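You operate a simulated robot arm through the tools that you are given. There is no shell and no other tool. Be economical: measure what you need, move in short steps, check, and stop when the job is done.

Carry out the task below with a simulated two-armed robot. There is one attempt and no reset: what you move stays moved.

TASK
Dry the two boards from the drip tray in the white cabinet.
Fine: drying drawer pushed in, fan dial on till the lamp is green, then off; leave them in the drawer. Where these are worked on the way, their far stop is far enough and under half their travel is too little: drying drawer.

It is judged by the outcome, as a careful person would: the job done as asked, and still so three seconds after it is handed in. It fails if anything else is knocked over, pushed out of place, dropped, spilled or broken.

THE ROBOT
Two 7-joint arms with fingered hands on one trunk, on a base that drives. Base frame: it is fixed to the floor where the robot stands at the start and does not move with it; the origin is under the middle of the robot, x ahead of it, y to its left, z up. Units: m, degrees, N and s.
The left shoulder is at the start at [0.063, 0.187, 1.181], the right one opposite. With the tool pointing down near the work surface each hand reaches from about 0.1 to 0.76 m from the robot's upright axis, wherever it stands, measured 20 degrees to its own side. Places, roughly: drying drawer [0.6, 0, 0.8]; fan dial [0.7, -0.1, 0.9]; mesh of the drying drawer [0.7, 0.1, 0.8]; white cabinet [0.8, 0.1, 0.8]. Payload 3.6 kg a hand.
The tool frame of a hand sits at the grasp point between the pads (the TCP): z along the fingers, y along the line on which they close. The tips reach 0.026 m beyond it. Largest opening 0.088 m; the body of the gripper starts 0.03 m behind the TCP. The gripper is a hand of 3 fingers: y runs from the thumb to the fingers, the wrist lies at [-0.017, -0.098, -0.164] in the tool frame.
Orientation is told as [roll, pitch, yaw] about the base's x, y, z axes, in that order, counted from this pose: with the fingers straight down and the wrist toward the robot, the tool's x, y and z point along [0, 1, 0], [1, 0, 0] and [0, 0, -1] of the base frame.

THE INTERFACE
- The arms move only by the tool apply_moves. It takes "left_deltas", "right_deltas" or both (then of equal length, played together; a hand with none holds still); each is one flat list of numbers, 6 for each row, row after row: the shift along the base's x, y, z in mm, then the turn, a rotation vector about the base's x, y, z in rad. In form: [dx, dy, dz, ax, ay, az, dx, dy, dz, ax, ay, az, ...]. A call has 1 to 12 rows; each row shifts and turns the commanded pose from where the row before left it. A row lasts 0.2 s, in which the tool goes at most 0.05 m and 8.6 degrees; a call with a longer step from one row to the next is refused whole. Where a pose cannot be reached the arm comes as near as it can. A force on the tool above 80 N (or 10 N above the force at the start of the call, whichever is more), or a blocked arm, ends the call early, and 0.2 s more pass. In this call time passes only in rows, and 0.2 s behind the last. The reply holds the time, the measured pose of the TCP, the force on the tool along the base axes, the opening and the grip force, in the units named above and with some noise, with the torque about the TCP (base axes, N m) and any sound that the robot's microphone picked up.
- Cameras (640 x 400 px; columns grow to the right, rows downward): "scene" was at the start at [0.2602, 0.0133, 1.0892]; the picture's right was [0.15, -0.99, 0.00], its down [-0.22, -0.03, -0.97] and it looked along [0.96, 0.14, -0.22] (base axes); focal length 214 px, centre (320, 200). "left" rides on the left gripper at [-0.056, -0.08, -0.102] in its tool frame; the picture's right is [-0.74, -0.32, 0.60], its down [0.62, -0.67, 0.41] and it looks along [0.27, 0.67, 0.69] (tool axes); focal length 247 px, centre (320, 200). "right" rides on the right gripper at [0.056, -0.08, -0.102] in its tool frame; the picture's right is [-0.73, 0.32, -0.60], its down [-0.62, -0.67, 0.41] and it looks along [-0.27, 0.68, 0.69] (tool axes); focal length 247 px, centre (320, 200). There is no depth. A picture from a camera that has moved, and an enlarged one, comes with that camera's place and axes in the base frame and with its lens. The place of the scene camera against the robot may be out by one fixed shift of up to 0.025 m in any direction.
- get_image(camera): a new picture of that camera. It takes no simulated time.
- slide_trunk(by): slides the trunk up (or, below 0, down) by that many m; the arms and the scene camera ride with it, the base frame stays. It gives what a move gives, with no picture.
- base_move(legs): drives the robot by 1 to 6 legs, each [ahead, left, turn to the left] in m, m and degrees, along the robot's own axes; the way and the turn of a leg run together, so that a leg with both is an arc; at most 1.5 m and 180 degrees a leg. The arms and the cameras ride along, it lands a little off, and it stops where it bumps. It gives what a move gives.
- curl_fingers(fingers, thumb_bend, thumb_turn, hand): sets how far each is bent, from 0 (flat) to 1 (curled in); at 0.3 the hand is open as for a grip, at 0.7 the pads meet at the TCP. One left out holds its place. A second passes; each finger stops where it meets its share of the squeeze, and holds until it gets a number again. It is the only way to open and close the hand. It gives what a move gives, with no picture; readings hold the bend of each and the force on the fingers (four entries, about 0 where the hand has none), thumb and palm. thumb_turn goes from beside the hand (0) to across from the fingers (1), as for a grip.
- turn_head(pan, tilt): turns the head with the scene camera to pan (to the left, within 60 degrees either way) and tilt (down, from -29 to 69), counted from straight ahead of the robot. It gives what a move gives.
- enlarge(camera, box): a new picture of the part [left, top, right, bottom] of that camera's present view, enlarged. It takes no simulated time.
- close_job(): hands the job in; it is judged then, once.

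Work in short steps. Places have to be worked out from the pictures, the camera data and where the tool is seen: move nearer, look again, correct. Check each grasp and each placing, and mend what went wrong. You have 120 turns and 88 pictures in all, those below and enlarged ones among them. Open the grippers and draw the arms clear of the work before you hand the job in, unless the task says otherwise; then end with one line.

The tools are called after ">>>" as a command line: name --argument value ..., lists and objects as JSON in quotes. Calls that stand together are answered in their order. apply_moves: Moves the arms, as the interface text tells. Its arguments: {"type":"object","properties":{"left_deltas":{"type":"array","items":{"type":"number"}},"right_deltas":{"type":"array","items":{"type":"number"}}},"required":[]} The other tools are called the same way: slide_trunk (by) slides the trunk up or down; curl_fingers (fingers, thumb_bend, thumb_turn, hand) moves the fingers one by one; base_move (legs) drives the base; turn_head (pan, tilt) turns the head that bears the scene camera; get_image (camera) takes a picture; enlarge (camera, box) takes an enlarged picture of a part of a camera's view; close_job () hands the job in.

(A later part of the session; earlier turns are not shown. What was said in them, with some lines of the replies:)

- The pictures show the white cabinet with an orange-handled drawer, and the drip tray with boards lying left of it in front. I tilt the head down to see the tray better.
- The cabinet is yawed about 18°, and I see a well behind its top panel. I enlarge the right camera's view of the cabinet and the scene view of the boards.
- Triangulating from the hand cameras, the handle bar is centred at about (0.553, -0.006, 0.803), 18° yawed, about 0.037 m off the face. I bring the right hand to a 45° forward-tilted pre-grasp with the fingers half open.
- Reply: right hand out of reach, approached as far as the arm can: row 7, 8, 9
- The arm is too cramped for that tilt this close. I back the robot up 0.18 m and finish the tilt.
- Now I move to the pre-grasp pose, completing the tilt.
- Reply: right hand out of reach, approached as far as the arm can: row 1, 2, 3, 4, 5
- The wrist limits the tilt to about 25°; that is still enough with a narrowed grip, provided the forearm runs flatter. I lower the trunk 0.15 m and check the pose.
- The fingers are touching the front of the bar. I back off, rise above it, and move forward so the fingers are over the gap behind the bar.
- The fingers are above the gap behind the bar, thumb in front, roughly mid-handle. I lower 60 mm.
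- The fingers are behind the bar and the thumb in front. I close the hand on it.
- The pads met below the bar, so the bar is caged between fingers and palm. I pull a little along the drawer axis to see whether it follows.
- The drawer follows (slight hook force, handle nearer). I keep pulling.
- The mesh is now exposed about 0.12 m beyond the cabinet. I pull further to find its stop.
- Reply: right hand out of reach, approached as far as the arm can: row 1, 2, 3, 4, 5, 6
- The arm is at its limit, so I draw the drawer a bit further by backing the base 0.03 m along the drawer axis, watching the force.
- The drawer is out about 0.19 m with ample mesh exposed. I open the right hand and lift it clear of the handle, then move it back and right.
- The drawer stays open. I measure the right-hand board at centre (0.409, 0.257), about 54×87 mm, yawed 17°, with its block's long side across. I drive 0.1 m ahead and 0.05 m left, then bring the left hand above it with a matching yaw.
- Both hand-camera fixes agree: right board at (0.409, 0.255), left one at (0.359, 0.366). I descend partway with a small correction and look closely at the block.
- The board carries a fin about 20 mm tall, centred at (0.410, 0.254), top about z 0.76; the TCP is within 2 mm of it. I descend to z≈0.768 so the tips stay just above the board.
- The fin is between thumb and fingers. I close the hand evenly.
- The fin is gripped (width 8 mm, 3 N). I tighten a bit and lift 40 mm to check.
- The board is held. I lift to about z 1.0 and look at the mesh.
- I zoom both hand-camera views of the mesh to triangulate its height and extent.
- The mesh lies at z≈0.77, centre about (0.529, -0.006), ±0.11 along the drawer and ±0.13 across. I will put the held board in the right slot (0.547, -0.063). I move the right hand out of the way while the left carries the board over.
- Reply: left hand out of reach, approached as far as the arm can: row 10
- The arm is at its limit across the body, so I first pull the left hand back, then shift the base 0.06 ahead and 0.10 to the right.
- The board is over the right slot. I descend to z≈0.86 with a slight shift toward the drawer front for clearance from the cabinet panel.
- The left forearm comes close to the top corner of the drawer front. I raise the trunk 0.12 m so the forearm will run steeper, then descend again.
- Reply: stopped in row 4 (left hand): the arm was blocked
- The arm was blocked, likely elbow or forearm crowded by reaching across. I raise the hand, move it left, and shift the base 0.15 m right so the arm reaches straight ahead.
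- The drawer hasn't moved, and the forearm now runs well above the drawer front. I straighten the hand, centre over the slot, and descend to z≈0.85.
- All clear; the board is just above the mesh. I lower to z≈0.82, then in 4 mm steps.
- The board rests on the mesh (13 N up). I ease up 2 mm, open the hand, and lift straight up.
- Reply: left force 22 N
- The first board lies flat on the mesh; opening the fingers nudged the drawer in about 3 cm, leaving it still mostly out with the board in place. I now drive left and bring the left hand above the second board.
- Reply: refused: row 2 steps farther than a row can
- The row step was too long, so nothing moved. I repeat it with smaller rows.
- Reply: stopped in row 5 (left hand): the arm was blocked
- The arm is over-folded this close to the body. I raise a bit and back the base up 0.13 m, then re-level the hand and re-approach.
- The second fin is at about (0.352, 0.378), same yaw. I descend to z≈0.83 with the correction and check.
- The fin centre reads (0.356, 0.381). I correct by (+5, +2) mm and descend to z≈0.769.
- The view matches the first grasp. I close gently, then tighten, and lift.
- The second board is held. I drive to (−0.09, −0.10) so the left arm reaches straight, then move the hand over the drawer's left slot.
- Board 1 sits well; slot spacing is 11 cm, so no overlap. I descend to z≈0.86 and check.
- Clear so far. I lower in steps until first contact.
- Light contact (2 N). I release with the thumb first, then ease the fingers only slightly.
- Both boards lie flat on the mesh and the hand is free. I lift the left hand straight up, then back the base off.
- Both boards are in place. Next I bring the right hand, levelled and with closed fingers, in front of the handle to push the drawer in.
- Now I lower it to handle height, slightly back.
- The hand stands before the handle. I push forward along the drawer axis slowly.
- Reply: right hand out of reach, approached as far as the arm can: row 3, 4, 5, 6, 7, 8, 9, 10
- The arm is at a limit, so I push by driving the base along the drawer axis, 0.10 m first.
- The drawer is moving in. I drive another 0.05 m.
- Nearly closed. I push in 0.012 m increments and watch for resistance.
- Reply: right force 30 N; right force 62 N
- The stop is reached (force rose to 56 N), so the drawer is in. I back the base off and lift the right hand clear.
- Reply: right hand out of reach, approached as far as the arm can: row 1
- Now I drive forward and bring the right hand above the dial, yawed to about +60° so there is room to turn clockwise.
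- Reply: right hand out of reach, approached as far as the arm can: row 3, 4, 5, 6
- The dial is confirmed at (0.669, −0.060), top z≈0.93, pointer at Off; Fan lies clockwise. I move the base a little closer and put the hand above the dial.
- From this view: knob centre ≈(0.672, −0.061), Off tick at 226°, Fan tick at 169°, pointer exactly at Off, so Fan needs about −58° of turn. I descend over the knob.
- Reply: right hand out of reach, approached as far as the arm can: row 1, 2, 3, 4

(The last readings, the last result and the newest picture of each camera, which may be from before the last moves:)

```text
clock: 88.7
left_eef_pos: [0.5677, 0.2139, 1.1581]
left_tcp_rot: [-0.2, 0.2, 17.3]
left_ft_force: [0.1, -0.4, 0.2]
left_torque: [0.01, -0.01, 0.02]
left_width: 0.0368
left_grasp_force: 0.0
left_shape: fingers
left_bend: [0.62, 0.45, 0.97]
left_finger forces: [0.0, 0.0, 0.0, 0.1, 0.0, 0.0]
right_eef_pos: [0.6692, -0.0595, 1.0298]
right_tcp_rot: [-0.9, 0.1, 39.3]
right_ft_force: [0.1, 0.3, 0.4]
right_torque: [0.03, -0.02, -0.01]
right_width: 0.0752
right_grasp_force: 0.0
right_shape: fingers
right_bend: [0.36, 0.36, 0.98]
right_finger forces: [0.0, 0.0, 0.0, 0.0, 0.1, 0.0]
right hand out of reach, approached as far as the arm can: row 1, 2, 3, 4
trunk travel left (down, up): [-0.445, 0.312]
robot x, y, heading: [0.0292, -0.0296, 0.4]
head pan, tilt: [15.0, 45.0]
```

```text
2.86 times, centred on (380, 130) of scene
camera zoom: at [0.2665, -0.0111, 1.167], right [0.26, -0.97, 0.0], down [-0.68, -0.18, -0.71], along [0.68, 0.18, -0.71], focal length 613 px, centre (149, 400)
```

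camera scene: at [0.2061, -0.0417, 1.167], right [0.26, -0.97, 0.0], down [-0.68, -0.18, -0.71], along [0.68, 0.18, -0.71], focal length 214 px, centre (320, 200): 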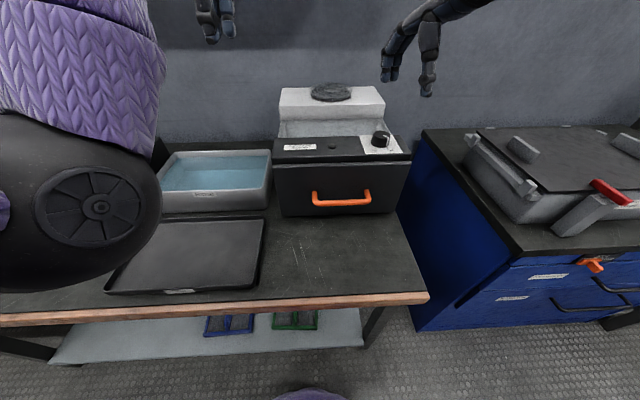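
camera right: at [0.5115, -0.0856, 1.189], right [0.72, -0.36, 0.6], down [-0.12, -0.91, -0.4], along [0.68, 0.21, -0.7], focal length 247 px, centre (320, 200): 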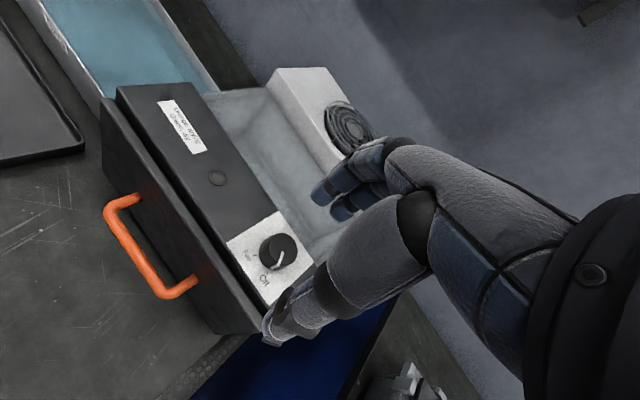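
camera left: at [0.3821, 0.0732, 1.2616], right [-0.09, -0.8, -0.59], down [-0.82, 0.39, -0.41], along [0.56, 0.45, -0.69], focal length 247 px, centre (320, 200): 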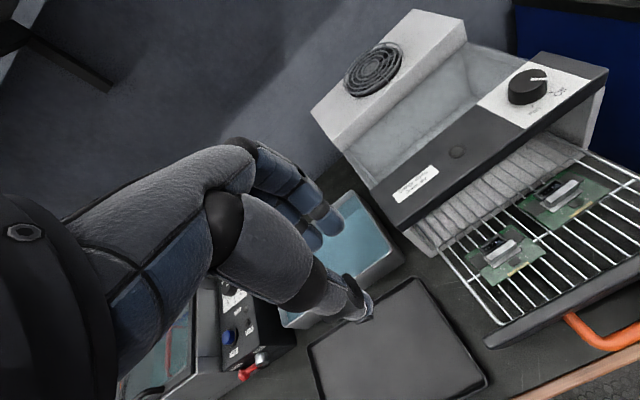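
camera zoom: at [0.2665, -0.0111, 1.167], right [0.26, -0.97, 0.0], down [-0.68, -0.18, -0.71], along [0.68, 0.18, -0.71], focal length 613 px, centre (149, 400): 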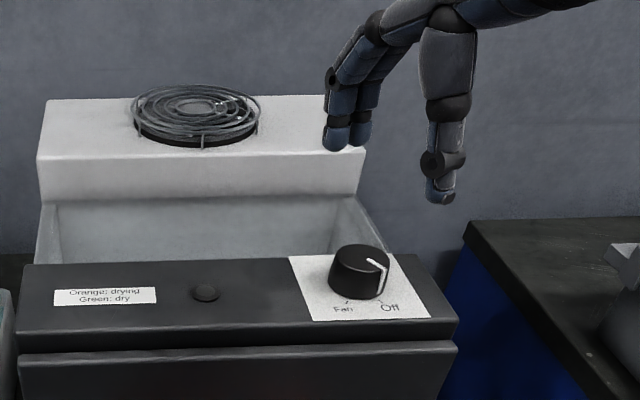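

The +39° yaw blocks the descent (wrist limit). I turn back to about +20° and then descend.

>>> apply_moves --right_deltas '[0, 0, 0, 0, 0, -0.11, 0, 0, 0, 0, 0, -0.11, 0, 0, 0, 0, 0, -0.11, 2, -1, -25, 0, 0, 0, 1, -1, -25, 0, 0, 0, 0, 0, -20, 0, 0, 0]'

```text
clock: 90.1
left_eef_pos: [0.5678, 0.2146, 1.1585]
left_tcp_rot: [-0.2, 0.3, 17.4]
left_ft_force: [-0.2, -0.2, 0.9]
left_torque: [0.0, -0.02, -0.01]
left_width: 0.0367
left_grasp_force: 0.1
left_shape: fingers
left_bend: [0.62, 0.45, 0.97]
left_finger forces: [0.0, 0.0, 0.0, 0.0, 0.0, 0.0]
right_eef_pos: [0.6734, -0.062, 0.9605]
right_tcp_rot: [-0.8, 0.1, 20.5]
right_ft_force: [0.1, 0.0, -0.5]
right_torque: [0.01, -0.04, -0.01]
right_width: 0.0751
right_grasp_force: 0.0
right_shape: fingers
right_bend: [0.36, 0.36, 0.98]
right_finger forces: [0.1, 0.0, 0.1, 0.0, 0.0, 0.0]
trunk travel left (down, up): [-0.445, 0.312]
robot x, y, heading: [0.0322, -0.0337, 0.3]
head pan, tilt: [15.0, 45.0]
```

Reached. I lower another 17 mm to z≈0.944 and check the alignment around the knob.

>>> apply_moves --right_deltas '[0, 0, -9, 0, 0, 0, 0, 0, -8, 0, 0, 0]'

>>> enlarge --camera "scene" --box '[310, 60, 470, 190]'

```text
clock: 90.7
left_eef_pos: [0.5671, 0.2131, 1.1579]
left_tcp_rot: [-0.3, 0.1, 17.3]
left_ft_force: [-0.1, -0.1, -0.3]
left_torque: [-0.01, 0.0, 0.0]
left_width: 0.0371
left_grasp_force: 0.0
left_shape: fingers
left_bend: [0.62, 0.45, 0.97]
left_finger forces: [0.1, 0.0, 0.0, 0.1, 0.0, 0.0]
right_eef_pos: [0.6733, -0.0633, 0.9438]
right_tcp_rot: [-0.9, 0.1, 20.5]
right_ft_force: [0.3, 0.1, -0.3]
right_torque: [-0.02, 0.01, -0.01]
right_width: 0.075
right_grasp_force: 0.0
right_shape: fingers
right_bend: [0.36, 0.36, 0.98]
right_finger forces: [0.0, 0.1, 0.0, 0.0, 0.0, 0.0]
trunk travel left (down, up): [-0.445, 0.312]
robot x, y, heading: [0.031, -0.0294, 0.1]
head pan, tilt: [15.0, 45.0]
```

```text
3.08 times, centred on (390, 125) of scene
camera zoom: at [0.2666, -0.011, 1.167], right [0.26, -0.97, 0.0], down [-0.68, -0.18, -0.71], along [0.68, 0.18, -0.71], focal length 660 px, centre (105, 431)
```

zoom: 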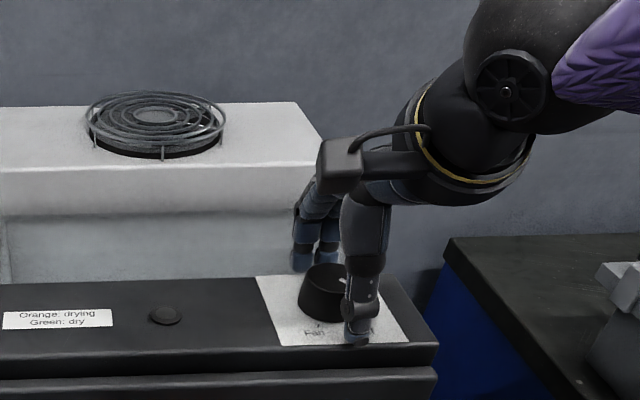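

The thumb stands a bit right of the knob's middle line, so I shift about 5 mm left and close on the knob.

>>> apply_moves --right_deltas '[-2, 5, -3, 0, 0, 0]'

>>> curl_fingers --hand "right" --fingers 0.62 --thumb_bend 0.62

>>> enlarge --camera "right" --box '[220, 180, 420, 320]'

```text
clock: 91.1
left_eef_pos: [0.567, 0.2137, 1.1593]
left_tcp_rot: [-0.3, 0.3, 17.3]
left_ft_force: [0.5, 0.6, 0.5]
left_torque: [0.02, -0.01, -0.02]
left_width: 0.0371
left_grasp_force: 0.1
left_shape: fingers
left_bend: [0.62, 0.45, 0.97]
left_finger forces: [0.0, 0.0, 0.0, 0.0, 0.0, 0.0]
right_eef_pos: [0.6714, -0.059, 0.9411]
right_tcp_rot: [-0.8, 0.2, 20.5]
right_ft_force: [1.4, -0.5, 2.3]
right_torque: [-0.02, -0.15, -0.08]
right_width: 0.0755
right_grasp_force: 1.6
right_shape: fingers
right_bend: [0.36, 0.36, 0.98]
right_finger forces: [1.6, 1.0, 0.1, 0.1, 0.1, 0.0]
trunk travel left (down, up): [-0.445, 0.312]
robot x, y, heading: [0.0353, -0.0344, -0.0]
head pan, tilt: [15.0, 45.0]
```

```text
clock: 92.1
left_eef_pos: [0.5691, 0.2154, 1.1587]
left_tcp_rot: [-0.2, 0.3, 17.3]
left_ft_force: [0.5, 0.9, 0.1]
left_torque: [-0.02, -0.01, -0.01]
left_width: 0.0368
left_grasp_force: 0.0
left_shape: fingers
left_bend: [0.62, 0.45, 0.97]
left_finger forces: [0.0, 0.0, 0.0, 0.0, 0.1, 0.0]
right_eef_pos: [0.6727, -0.0564, 0.9428]
right_tcp_rot: [-0.7, -0.1, 20.4]
right_ft_force: [15.9, 3.6, 14.8]
right_torque: [0.37, -0.85, -0.39]
right_width: 0.0522
right_grasp_force: 17.6
right_shape: fingers
right_bend: [0.45, 0.54, 0.97]
right_finger forces: [23.3, 2.3, 0.1, 0.0, 10.2, 0.0]
trunk travel left (down, up): [-0.445, 0.312]
robot x, y, heading: [0.0325, -0.0307, 0.1]
head pan, tilt: [15.0, 45.0]
```

```text
2.86 times, centred on (320, 250) of right
camera zoom: at [0.5775, -0.0318, 1.0446], right [0.55, -0.57, 0.61], down [-0.4, -0.82, -0.4], along [0.73, -0.02, -0.68], focal length 706 px, centre (320, 57)
```

zoom: 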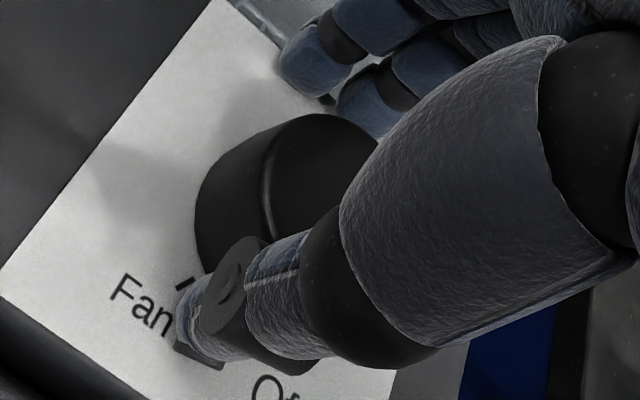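

The fingertips press on the panel (upward force 15 N). I reopen, raise 8 mm, and close again.

>>> curl_fingers --hand "right" --fingers 0.4 --thumb_bend 0.45

>>> apply_moves --right_deltas '[0, -1, 9, 0, 0, 0]'

>>> curl_fingers --hand "right" --fingers 0.62 --thumb_bend 0.6

>>> enlarge --camera "right" --box '[220, 180, 420, 320]'

```text
clock: 93.1
left_eef_pos: [0.5655, 0.2145, 1.1594]
left_tcp_rot: [-0.3, 0.3, 17.4]
left_ft_force: [-0.3, 0.5, -0.1]
left_torque: [0.02, 0.01, 0.02]
left_width: 0.0369
left_grasp_force: 0.0
left_shape: fingers
left_bend: [0.62, 0.45, 0.97]
left_finger forces: [0.1, 0.1, 0.0, 0.1, 0.0, 0.0]
right_eef_pos: [0.6714, -0.0568, 0.9434]
right_tcp_rot: [-0.8, -0.1, 20.5]
right_ft_force: [5.0, 3.4, 19.8]
right_torque: [-0.02, 0.55, -0.06]
right_width: 0.0545
right_grasp_force: 10.3
right_shape: fingers
right_bend: [0.4, 0.51, 0.97]
right_finger forces: [0.2, 0.0, 0.0, 0.0, 20.2, 0.1]
trunk travel left (down, up): [-0.445, 0.312]
robot x, y, heading: [0.0356, -0.03, -0.1]
head pan, tilt: [15.0, 45.0]
```

```text
clock: 93.5
left_eef_pos: [0.567, 0.2144, 1.1583]
left_tcp_rot: [-0.3, 0.2, 17.2]
left_ft_force: [0.2, -0.1, -0.1]
left_torque: [-0.03, 0.03, 0.0]
left_width: 0.037
left_grasp_force: 0.1
left_shape: fingers
left_bend: [0.62, 0.45, 0.97]
left_finger forces: [0.1, 0.1, 0.1, 0.0, 0.0, 0.0]
right_eef_pos: [0.6688, -0.0598, 0.9473]
right_tcp_rot: [-0.8, 0.5, 20.5]
right_ft_force: [-0.7, -0.4, 0.8]
right_torque: [-0.03, -0.02, 0.01]
right_width: 0.0615
right_grasp_force: 0.0
right_shape: fingers
right_bend: [0.4, 0.45, 0.97]
right_finger forces: [0.0, 0.0, 0.0, 0.0, 0.0, 0.0]
trunk travel left (down, up): [-0.445, 0.312]
robot x, y, heading: [0.0344, -0.0304, 0.1]
head pan, tilt: [15.0, 45.0]
```

```text
clock: 94.5
left_eef_pos: [0.5674, 0.214, 1.1576]
left_tcp_rot: [-0.3, 0.3, 17.3]
left_ft_force: [0.1, -0.7, -0.1]
left_torque: [0.02, -0.02, 0.01]
left_width: 0.037
left_grasp_force: 0.0
left_shape: fingers
left_bend: [0.62, 0.45, 0.97]
left_finger forces: [0.1, 0.1, 0.0, 0.0, 0.0, 0.0]
right_eef_pos: [0.6708, -0.058, 0.9487]
right_tcp_rot: [-0.8, 0.2, 20.5]
right_ft_force: [3.5, 0.4, -4.4]
right_torque: [0.04, -0.05, 0.0]
right_width: 0.0346
right_grasp_force: 6.5
right_shape: fingers
right_bend: [0.57, 0.55, 0.97]
right_finger forces: [1.2, 6.7, 0.0, 0.0, 4.1, 0.1]
trunk travel left (down, up): [-0.445, 0.312]
robot x, y, heading: [0.0356, -0.0334, 0.1]
head pan, tilt: [15.0, 45.0]
```

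```text
2.86 times, centred on (320, 250) of right
camera zoom: at [0.5761, -0.0332, 1.0509], right [0.56, -0.57, 0.61], down [-0.4, -0.82, -0.4], along [0.73, -0.02, -0.69], focal length 706 px, centre (320, 57)
```

zoom: 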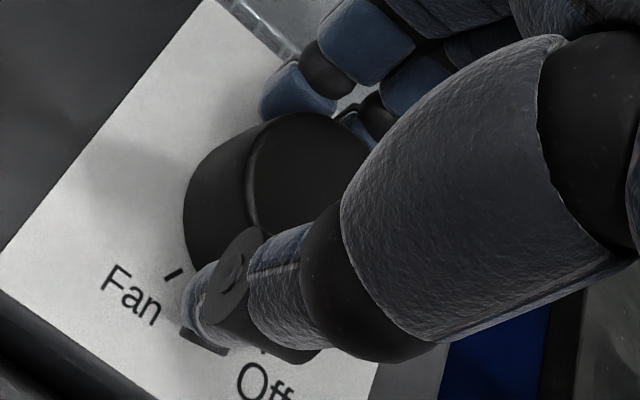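

The knob is gripped (35 mm). I tighten a little and turn clockwise about 60°.

>>> curl_fingers --hand "right" --fingers 0.66 --thumb_bend 0.64

>>> apply_moves --right_deltas '[0, 0, 0, 0, 0, -0.131, 0, 0, 0, 0, 0, -0.131, 0, 0, 0, 0, 0, -0.131, 0, 0, 0, 0, 0, -0.131, 0, 0, 0, 0, 0, -0.131, 0, 0, 0, 0, 0, -0.131, 0, 0, 0, 0, 0, -0.131, 0, 0, 0, 0, 0, -0.131]'

>>> enlarge --camera "scene" --box '[270, 60, 470, 200]'

```text
clock: 95.5
left_eef_pos: [0.5673, 0.2138, 1.1577]
left_tcp_rot: [-0.3, 0.3, 17.2]
left_ft_force: [0.8, -1.0, -0.5]
left_torque: [0.0, 0.05, 0.01]
left_width: 0.037
left_grasp_force: 0.0
left_shape: fingers
left_bend: [0.62, 0.45, 0.97]
left_finger forces: [0.1, 0.0, 0.1, 0.0, 0.0, 0.1]
right_eef_pos: [0.6724, -0.0577, 0.9487]
right_tcp_rot: [-0.7, 0.1, 20.5]
right_ft_force: [5.9, -0.6, -4.6]
right_torque: [-0.03, -0.13, 0.01]
right_width: 0.0334
right_grasp_force: 9.6
right_shape: fingers
right_bend: [0.58, 0.56, 0.97]
right_finger forces: [2.1, 10.8, 0.0, 0.1, 6.9, 0.0]
trunk travel left (down, up): [-0.445, 0.312]
robot x, y, heading: [0.0358, -0.0332, 0.2]
head pan, tilt: [15.0, 45.0]
```

```text
clock: 97.3
left_eef_pos: [0.5712, 0.2154, 1.1568]
left_tcp_rot: [-0.3, 0.4, 17.3]
left_ft_force: [0.6, 0.7, -0.7]
left_torque: [-0.02, -0.01, -0.02]
left_width: 0.0369
left_grasp_force: 0.0
left_shape: fingers
left_bend: [0.62, 0.45, 0.97]
left_finger forces: [0.0, 0.1, 0.0, 0.0, 0.0, 0.0]
right_eef_pos: [0.6599, -0.0654, 0.9519]
right_tcp_rot: [-0.8, 0.0, -39.6]
right_ft_force: [18.9, -2.7, 1.8]
right_torque: [-0.21, -0.37, -0.04]
right_width: 0.0349
right_grasp_force: 10.7
right_shape: fingers
right_bend: [0.52, 0.61, 0.96]
right_finger forces: [18.0, 0.0, 0.0, 0.1, 3.0, 0.0]
right hand out of reach, approached as far as the arm can: row 8
trunk travel left (down, up): [-0.445, 0.312]
robot x, y, heading: [0.0344, -0.0282, 0.2]
head pan, tilt: [15.0, 45.0]
```

```text
2.86 times, centred on (370, 130) of scene
camera zoom: at [0.2709, -0.0109, 1.1661], right [0.26, -0.97, 0.0], down [-0.69, -0.18, -0.7], along [0.68, 0.18, -0.71], focal length 613 px, centre (177, 400)
```

zoom: 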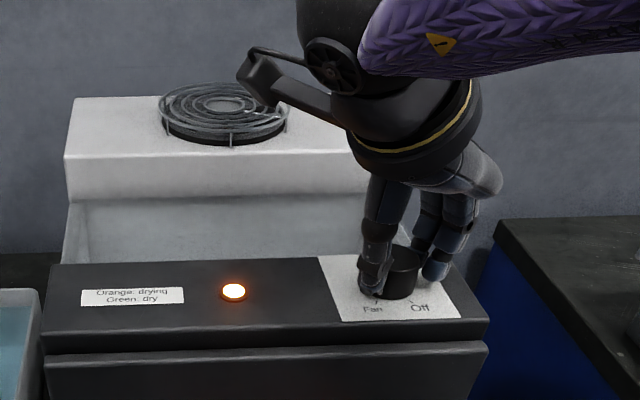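

The lamp is orange: the fan runs. I hold still and wait about 10 s.

>>> apply_moves --left_deltas '[0, 0, 0, 0, 0, 0, 0, 0, 0, 0, 0, 0, 0, 0, 0, 0, 0, 0, 0, 0, 0, 0, 0, 0, 0, 0, 0, 0, 0, 0, 0, 0, 0, 0, 0, 0, 0, 0, 0, 0, 0, 0, 0, 0, 0, 0, 0, 0, 0, 0, 0, 0, 0, 0, 0, 0, 0, 0, 0, 0, 0, 0, 0, 0, 0, 0, 0, 0, 0, 0, 0, 0]'

>>> apply_moves --left_deltas '[0, 0, 0, 0, 0, 0, 0, 0, 0, 0, 0, 0, 0, 0, 0, 0, 0, 0, 0, 0, 0, 0, 0, 0, 0, 0, 0, 0, 0, 0, 0, 0, 0, 0, 0, 0, 0, 0, 0, 0, 0, 0, 0, 0, 0, 0, 0, 0, 0, 0, 0, 0, 0, 0, 0, 0, 0, 0, 0, 0, 0, 0, 0, 0, 0, 0, 0, 0, 0, 0, 0, 0]'

>>> apply_moves --left_deltas '[0, 0, 0, 0, 0, 0, 0, 0, 0, 0, 0, 0, 0, 0, 0, 0, 0, 0, 0, 0, 0, 0, 0, 0, 0, 0, 0, 0, 0, 0, 0, 0, 0, 0, 0, 0, 0, 0, 0, 0, 0, 0, 0, 0, 0, 0, 0, 0, 0, 0, 0, 0, 0, 0, 0, 0, 0, 0, 0, 0, 0, 0, 0, 0, 0, 0, 0, 0, 0, 0, 0, 0]'

>>> enlarge --camera "scene" --box '[270, 60, 470, 200]'

```text
clock: 99.9
left_eef_pos: [0.5702, 0.2131, 1.1581]
left_tcp_rot: [-0.3, 0.3, 17.3]
left_ft_force: [-0.1, -0.4, -0.4]
left_torque: [-0.02, -0.02, -0.02]
left_width: 0.0369
left_grasp_force: 0.0
left_shape: fingers
left_bend: [0.62, 0.45, 0.97]
left_finger forces: [0.0, 0.1, 0.0, 0.1, 0.1, 0.0]
right_eef_pos: [0.6567, -0.0679, 0.9531]
right_tcp_rot: [-0.7, 0.1, -39.7]
right_ft_force: [13.9, -14.6, -2.0]
right_torque: [-0.33, -0.29, -0.21]
right_width: 0.0321
right_grasp_force: 11.4
right_shape: fingers
right_bend: [0.53, 0.62, 0.98]
right_finger forces: [21.2, 0.0, 0.0, 0.0, 1.9, 0.0]
trunk travel left (down, up): [-0.445, 0.312]
robot x, y, heading: [0.0343, -0.0311, 0.3]
head pan, tilt: [15.0, 45.0]
```

```text
clock: 102.5
left_eef_pos: [0.5687, 0.2132, 1.1578]
left_tcp_rot: [-0.2, 0.3, 17.3]
left_ft_force: [0.6, -0.3, 0.7]
left_torque: [-0.02, 0.03, 0.01]
left_width: 0.0371
left_grasp_force: 0.1
left_shape: fingers
left_bend: [0.62, 0.45, 0.97]
left_finger forces: [0.1, 0.0, 0.1, 0.0, 0.1, 0.0]
right_eef_pos: [0.6568, -0.0683, 0.9519]
right_tcp_rot: [-0.8, 0.1, -39.6]
right_ft_force: [14.1, -13.7, -1.5]
right_torque: [-0.35, -0.25, -0.22]
right_width: 0.0319
right_grasp_force: 11.5
right_shape: fingers
right_bend: [0.53, 0.62, 0.98]
right_finger forces: [21.0, 0.0, 0.0, 0.0, 2.0, 0.0]
trunk travel left (down, up): [-0.445, 0.312]
robot x, y, heading: [0.036, -0.0328, 0.2]
head pan, tilt: [15.0, 45.0]
```

```text
clock: 105.1
left_eef_pos: [0.5686, 0.2135, 1.1561]
left_tcp_rot: [-0.3, 0.3, 17.3]
left_ft_force: [0.7, 0.5, 0.6]
left_torque: [-0.02, -0.01, -0.03]
left_width: 0.037
left_grasp_force: 0.1
left_shape: fingers
left_bend: [0.62, 0.45, 0.97]
left_finger forces: [0.0, 0.0, 0.0, 0.0, 0.0, 0.0]
right_eef_pos: [0.6579, -0.0698, 0.9513]
right_tcp_rot: [-0.7, 0.1, -39.7]
right_ft_force: [13.0, -14.0, -1.6]
right_torque: [-0.32, -0.27, -0.23]
right_width: 0.0322
right_grasp_force: 11.7
right_shape: fingers
right_bend: [0.53, 0.62, 0.98]
right_finger forces: [21.1, 0.0, 0.0, 0.1, 2.0, 0.0]
trunk travel left (down, up): [-0.445, 0.312]
robot x, y, heading: [0.0385, -0.0327, 0.0]
head pan, tilt: [15.0, 45.0]
```

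```text
2.86 times, centred on (370, 130) of scene
camera zoom: at [0.2683, -0.0127, 1.1667], right [0.26, -0.97, 0.0], down [-0.68, -0.18, -0.71], along [0.68, 0.18, -0.71], focal length 613 px, centre (177, 400)
```

zoom: 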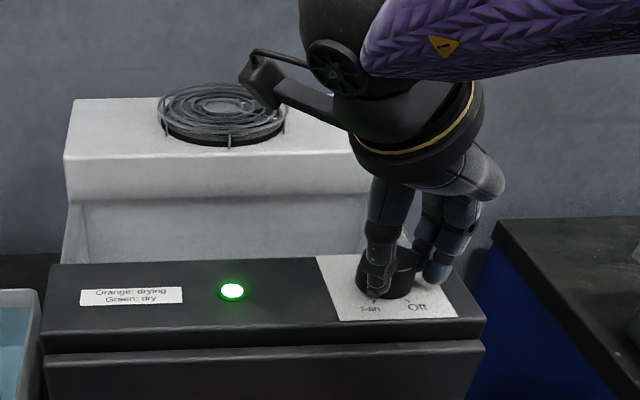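

The lamp is green. The grip has shifted off-centre, so I reopen before turning back.

>>> curl_fingers --hand "right" --fingers 0.4 --thumb_bend 0.42

>>> enlarge --camera "right" --box '[200, 150, 440, 320]'

```text
clock: 106.1
left_eef_pos: [0.5663, 0.2143, 1.1585]
left_tcp_rot: [-0.3, 0.1, 17.3]
left_ft_force: [0.3, -0.8, 0.4]
left_torque: [0.02, 0.0, 0.0]
left_width: 0.0368
left_grasp_force: 0.0
left_shape: fingers
left_bend: [0.62, 0.45, 0.97]
left_finger forces: [0.0, 0.0, 0.0, 0.0, 0.0, 0.0]
right_eef_pos: [0.6548, -0.0664, 0.9528]
right_tcp_rot: [-0.8, 0.2, -39.4]
right_ft_force: [-0.3, -0.3, -1.1]
right_torque: [-0.01, 0.0, 0.04]
right_width: 0.0651
right_grasp_force: 0.1
right_shape: fingers
right_bend: [0.4, 0.42, 0.98]
right_finger forces: [0.1, 0.1, 0.0, 0.0, 0.0, 0.1]
trunk travel left (down, up): [-0.445, 0.312]
robot x, y, heading: [0.035, -0.0317, 0.1]
head pan, tilt: [15.0, 45.0]
```

```text
2.35 times, centred on (320, 235) of right
camera zoom: at [0.6296, 0.029, 1.0547], right [-0.22, -0.76, 0.61], down [-0.91, -0.06, -0.4], along [0.34, -0.64, -0.69], focal length 581 px, centre (320, 118)
```

zoom: 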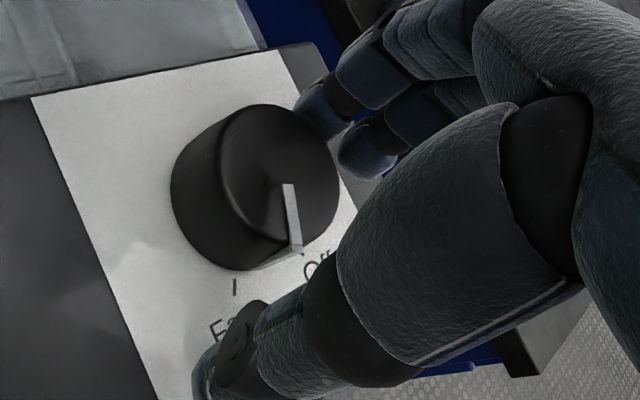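

The knob pointer now sits near Fan (≈182°, Off is 228°) and the knob centre reads (0.673, −0.065). I ease the yaw a little, recentre, close, and turn back counter-clockwise.

>>> apply_moves --right_deltas '[8, 1, 0, 0, 0, 0.1, 9, 2, -3, 0, 0, 0]'

>>> curl_fingers --hand "right" --fingers 0.64 --thumb_bend 0.62

```text
clock: 106.7
left_eef_pos: [0.5663, 0.2144, 1.158]
left_tcp_rot: [-0.4, 0.2, 17.3]
left_ft_force: [0.2, -0.1, -0.3]
left_torque: [-0.02, 0.0, 0.01]
left_width: 0.0369
left_grasp_force: 0.1
left_shape: fingers
left_bend: [0.62, 0.45, 0.97]
left_finger forces: [0.0, 0.0, 0.0, 0.0, 0.1, 0.0]
right_eef_pos: [0.6659, -0.0664, 0.9507]
right_tcp_rot: [-0.8, 0.2, -33.8]
right_ft_force: [0.4, 0.6, 0.4]
right_torque: [0.03, -0.01, 0.03]
right_width: 0.0647
right_grasp_force: 0.0
right_shape: fingers
right_bend: [0.4, 0.42, 0.98]
right_finger forces: [0.1, 0.1, 0.0, 0.1, 0.0, 0.0]
right hand out of reach, approached as far as the arm can: row 2
trunk travel left (down, up): [-0.445, 0.312]
robot x, y, heading: [0.0329, -0.0353, 0.0]
head pan, tilt: [15.0, 45.0]
```

```text
clock: 107.7
left_eef_pos: [0.5683, 0.214, 1.1578]
left_tcp_rot: [-0.2, 0.4, 17.3]
left_ft_force: [0.8, -0.1, 0.4]
left_torque: [-0.02, -0.01, -0.04]
left_width: 0.0367
left_grasp_force: 0.1
left_shape: fingers
left_bend: [0.62, 0.45, 0.97]
left_finger forces: [0.0, 0.0, 0.1, 0.1, 0.1, 0.0]
right_eef_pos: [0.6658, -0.0684, 0.951]
right_tcp_rot: [-0.8, 0.1, -33.9]
right_ft_force: [7.9, -4.2, 1.0]
right_torque: [-0.1, -0.21, -0.08]
right_width: 0.0353
right_grasp_force: 9.7
right_shape: fingers
right_bend: [0.56, 0.56, 0.97]
right_finger forces: [14.3, 0.0, 0.0, 0.1, 5.0, 0.1]
trunk travel left (down, up): [-0.445, 0.312]
robot x, y, heading: [0.034, -0.032, 0.3]
head pan, tilt: [15.0, 45.0]
```

Gripped. I turn back about 52° counter-clockwise, drifting the hand toward the knob centre.

>>> apply_moves --right_deltas '[1, 0.5, 0, 0, 0, 0.13, 1, 0.5, 0, 0, 0, 0.13, 1, 0.5, 0, 0, 0, 0.13, 1, 0.5, 0, 0, 0, 0.13, 1, 0.5, 0, 0, 0, 0.13, 0, 0.5, 0, 0, 0, 0.13, 0, 0, 0, 0, 0, 0.13]'

>>> enlarge --camera "scene" --box '[270, 60, 470, 200]'

```text
clock: 109.3
left_eef_pos: [0.5679, 0.2139, 1.1582]
left_tcp_rot: [-0.2, 0.4, 17.2]
left_ft_force: [0.2, -0.3, 0.0]
left_torque: [-0.02, -0.01, 0.01]
left_width: 0.0368
left_grasp_force: 0.0
left_shape: fingers
left_bend: [0.62, 0.45, 0.97]
left_finger forces: [0.0, 0.0, 0.0, 0.1, 0.0, 0.1]
right_eef_pos: [0.6708, -0.0644, 0.9498]
right_tcp_rot: [-0.7, 0.1, 18.5]
right_ft_force: [12.3, -6.2, 2.4]
right_torque: [-0.14, -0.31, -0.14]
right_width: 0.0354
right_grasp_force: 9.1
right_shape: fingers
right_bend: [0.56, 0.56, 0.99]
right_finger forces: [12.5, 0.1, 0.0, 0.0, 5.2, 0.0]
trunk travel left (down, up): [-0.445, 0.312]
robot x, y, heading: [0.0348, -0.0322, -0.0]
head pan, tilt: [15.0, 45.0]
```

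```text
2.86 times, centred on (370, 130) of scene
camera zoom: at [0.2678, -0.0119, 1.1668], right [0.26, -0.97, 0.0], down [-0.68, -0.18, -0.71], along [0.68, 0.18, -0.71], focal length 613 px, centre (177, 400)
```

zoom: 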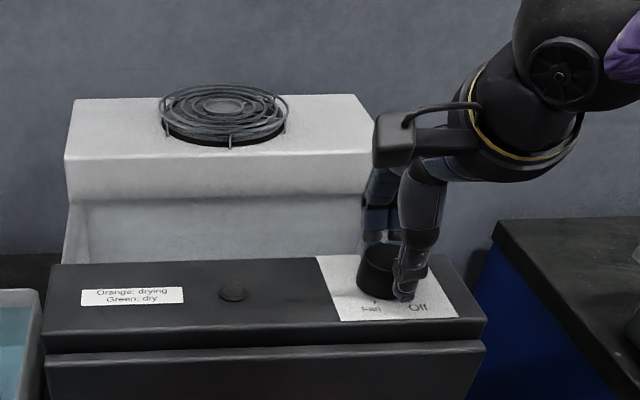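

The lamp is out: the fan is off. I open the hand, lift clear, and check the pointer.

>>> curl_fingers --hand "right" --fingers 0.38 --thumb_bend 0.38

>>> apply_moves --right_deltas '[0, 0, 30, 0, 0, 0, 0, 0, 40, 0, 0, 0, 0, 0, 40, 0, 0, 0, 0, -10, 40, 0, 0, 0]'

>>> enlarge --camera "scene" --box '[270, 60, 470, 200]'

```text
clock: 110.3
left_eef_pos: [0.5671, 0.215, 1.1583]
left_tcp_rot: [-0.3, 0.3, 17.3]
left_ft_force: [0.3, -0.3, -0.7]
left_torque: [0.0, -0.04, 0.04]
left_width: 0.0368
left_grasp_force: 0.0
left_shape: fingers
left_bend: [0.62, 0.45, 0.97]
left_finger forces: [0.0, 0.1, 0.0, 0.0, 0.1, 0.0]
right_eef_pos: [0.6701, -0.0633, 0.9497]
right_tcp_rot: [-0.7, 0.1, 18.3]
right_ft_force: [0.2, -0.9, 0.7]
right_torque: [0.03, 0.02, -0.01]
right_width: 0.071
right_grasp_force: 0.0
right_shape: fingers
right_bend: [0.38, 0.38, 0.98]
right_finger forces: [0.1, 0.0, 0.0, 0.0, 0.0, 0.1]
trunk travel left (down, up): [-0.445, 0.312]
robot x, y, heading: [0.0328, -0.033, 0.2]
head pan, tilt: [15.0, 45.0]
```

```text
clock: 111.3
left_eef_pos: [0.5663, 0.2144, 1.1586]
left_tcp_rot: [-0.3, 0.2, 17.3]
left_ft_force: [-0.6, 0.0, 0.1]
left_torque: [0.0, 0.02, -0.01]
left_width: 0.0369
left_grasp_force: 0.0
left_shape: fingers
left_bend: [0.62, 0.45, 0.97]
left_finger forces: [0.1, 0.1, 0.0, 0.0, 0.0, 0.0]
right_eef_pos: [0.6702, -0.0748, 1.1008]
right_tcp_rot: [-0.8, 0.2, 18.5]
right_ft_force: [0.1, -1.0, -0.2]
right_torque: [0.02, -0.02, 0.02]
right_width: 0.0708
right_grasp_force: 0.2
right_shape: fingers
right_bend: [0.38, 0.38, 0.98]
right_finger forces: [0.0, 0.0, 0.1, 0.1, 0.0, 0.0]
trunk travel left (down, up): [-0.445, 0.312]
robot x, y, heading: [0.0356, -0.0323, -0.0]
head pan, tilt: [15.0, 45.0]
```

```text
2.86 times, centred on (370, 130) of scene
camera zoom: at [0.2662, -0.0114, 1.1671], right [0.26, -0.97, 0.0], down [-0.68, -0.18, -0.71], along [0.68, 0.18, -0.71], focal length 613 px, centre (177, 400)
```

zoom: 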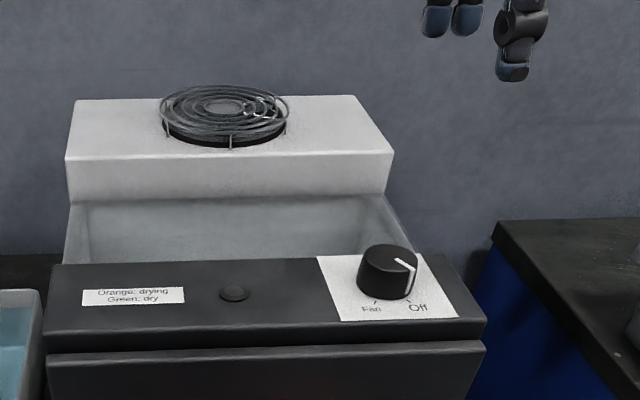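

The pointer is back at Off, as at the start. I open the left hand, back the robot away, and take a final look.

>>> base_move --legs '[[-0.22, 0, 0]]'

>>> curl_fingers --hand "left" --fingers 0.3 --thumb_bend 0.3

>>> curl_fingers --hand "right" --fingers 0.3 --thumb_bend 0.3

>>> get_image --camera "scene"

>>> get_image --camera "left"

```text
clock: 113.0
left_eef_pos: [0.3462, 0.2129, 1.1596]
left_tcp_rot: [-0.2, 0.1, 17.2]
left_ft_force: [-0.4, -0.7, 0.3]
left_torque: [0.0, -0.01, -0.01]
left_width: 0.0367
left_grasp_force: 0.0
left_shape: fingers
left_bend: [0.62, 0.45, 0.97]
left_finger forces: [0.0, 0.0, 0.0, 0.0, 0.0, 0.0]
right_eef_pos: [0.4499, -0.0756, 1.1011]
right_tcp_rot: [-0.8, 0.2, 18.1]
right_ft_force: [0.5, 0.7, -0.7]
right_torque: [0.0, -0.01, -0.03]
right_width: 0.0709
right_grasp_force: 0.2
right_shape: fingers
right_bend: [0.38, 0.38, 0.98]
right_finger forces: [0.0, 0.0, 0.0, 0.0, 0.1, 0.0]
trunk travel left (down, up): [-0.445, 0.312]
robot x, y, heading: [-0.186, -0.0317, -0.2]
head pan, tilt: [15.0, 45.0]
```

```text
clock: 114.0
left_eef_pos: [0.3475, 0.2127, 1.1583]
left_tcp_rot: [-0.3, 0.3, 17.1]
left_ft_force: [-0.5, 0.0, 0.2]
left_torque: [-0.01, 0.03, -0.02]
left_width: 0.0881
left_grasp_force: 0.0
left_shape: fingers
left_bend: [0.3, 0.3, 0.97]
left_finger forces: [0.1, 0.0, 0.0, 0.0, 0.1, 0.0]
right_eef_pos: [0.45, -0.0752, 1.1004]
right_tcp_rot: [-0.8, 0.1, 18.2]
right_ft_force: [0.0, 0.4, -0.8]
right_torque: [-0.01, 0.01, -0.02]
right_width: 0.0709
right_grasp_force: 0.0
right_shape: fingers
right_bend: [0.38, 0.38, 0.98]
right_finger forces: [0.0, 0.1, 0.1, 0.0, 0.0, 0.1]
trunk travel left (down, up): [-0.445, 0.312]
robot x, y, heading: [-0.1816, -0.0325, -0.1]
head pan, tilt: [15.0, 45.0]
```

```text
clock: 115.0
left_eef_pos: [0.3484, 0.2122, 1.158]
left_tcp_rot: [-0.3, 0.3, 17.0]
left_ft_force: [0.1, -0.2, -1.0]
left_torque: [-0.03, -0.02, -0.02]
left_width: 0.0879
left_grasp_force: 0.1
left_shape: fingers
left_bend: [0.3, 0.3, 0.97]
left_finger forces: [0.0, 0.0, 0.0, 0.0, 0.0, 0.0]
right_eef_pos: [0.4497, -0.0765, 1.1014]
right_tcp_rot: [-0.8, 0.1, 18.2]
right_ft_force: [-0.1, -0.1, -0.2]
right_torque: [0.0, 0.0, 0.02]
right_width: 0.088
right_grasp_force: 0.0
right_shape: fingers
right_bend: [0.3, 0.3, 0.98]
right_finger forces: [0.0, 0.0, 0.1, 0.1, 0.1, 0.1]
trunk travel left (down, up): [-0.445, 0.312]
robot x, y, heading: [-0.1856, -0.0312, -0.1]
head pan, tilt: [15.0, 45.0]
```

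```text
4 pictures are left
camera scene: at [0.0466, -0.0116, 1.167], right [0.26, -0.97, 0.0], down [-0.68, -0.18, -0.71], along [0.68, 0.18, -0.71], focal length 214 px, centre (320, 200)
```

scene: 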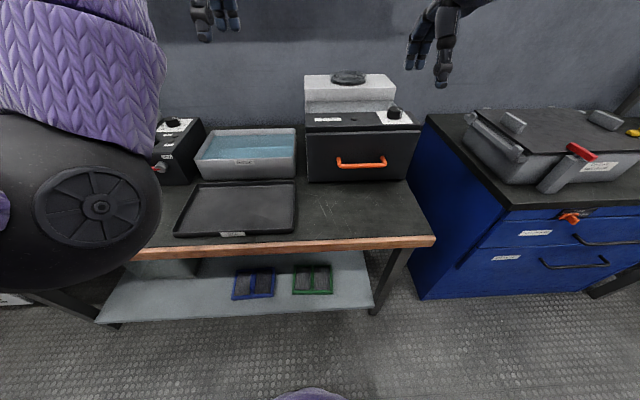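

```text
3 pictures are left
camera left: at [0.2881, 0.1368, 1.2612], right [-0.09, -0.8, -0.59], down [-0.82, 0.4, -0.41], along [0.56, 0.45, -0.69], focal length 247 px, centre (320, 200)
```

left: 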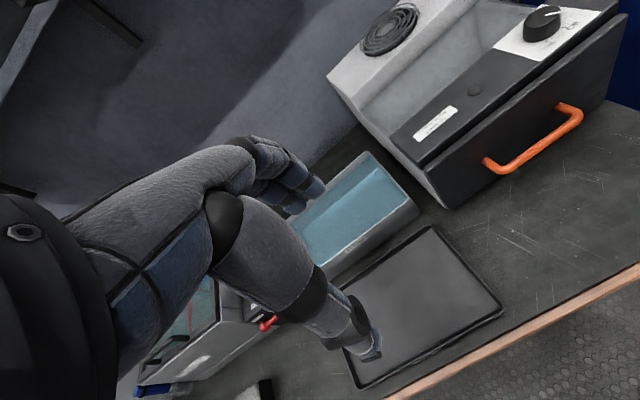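

The drawer is closed, the dial is off with the lamp out, both hands are open and clear, and everything else stands as before. I hand the job in.

>>> close_job

```text
The job is handed in.
```

Both boards went through the drying cycle: the lamp turned green, the fan dial is back at Off, and the boards are still in the drying drawer, which is pushed in.
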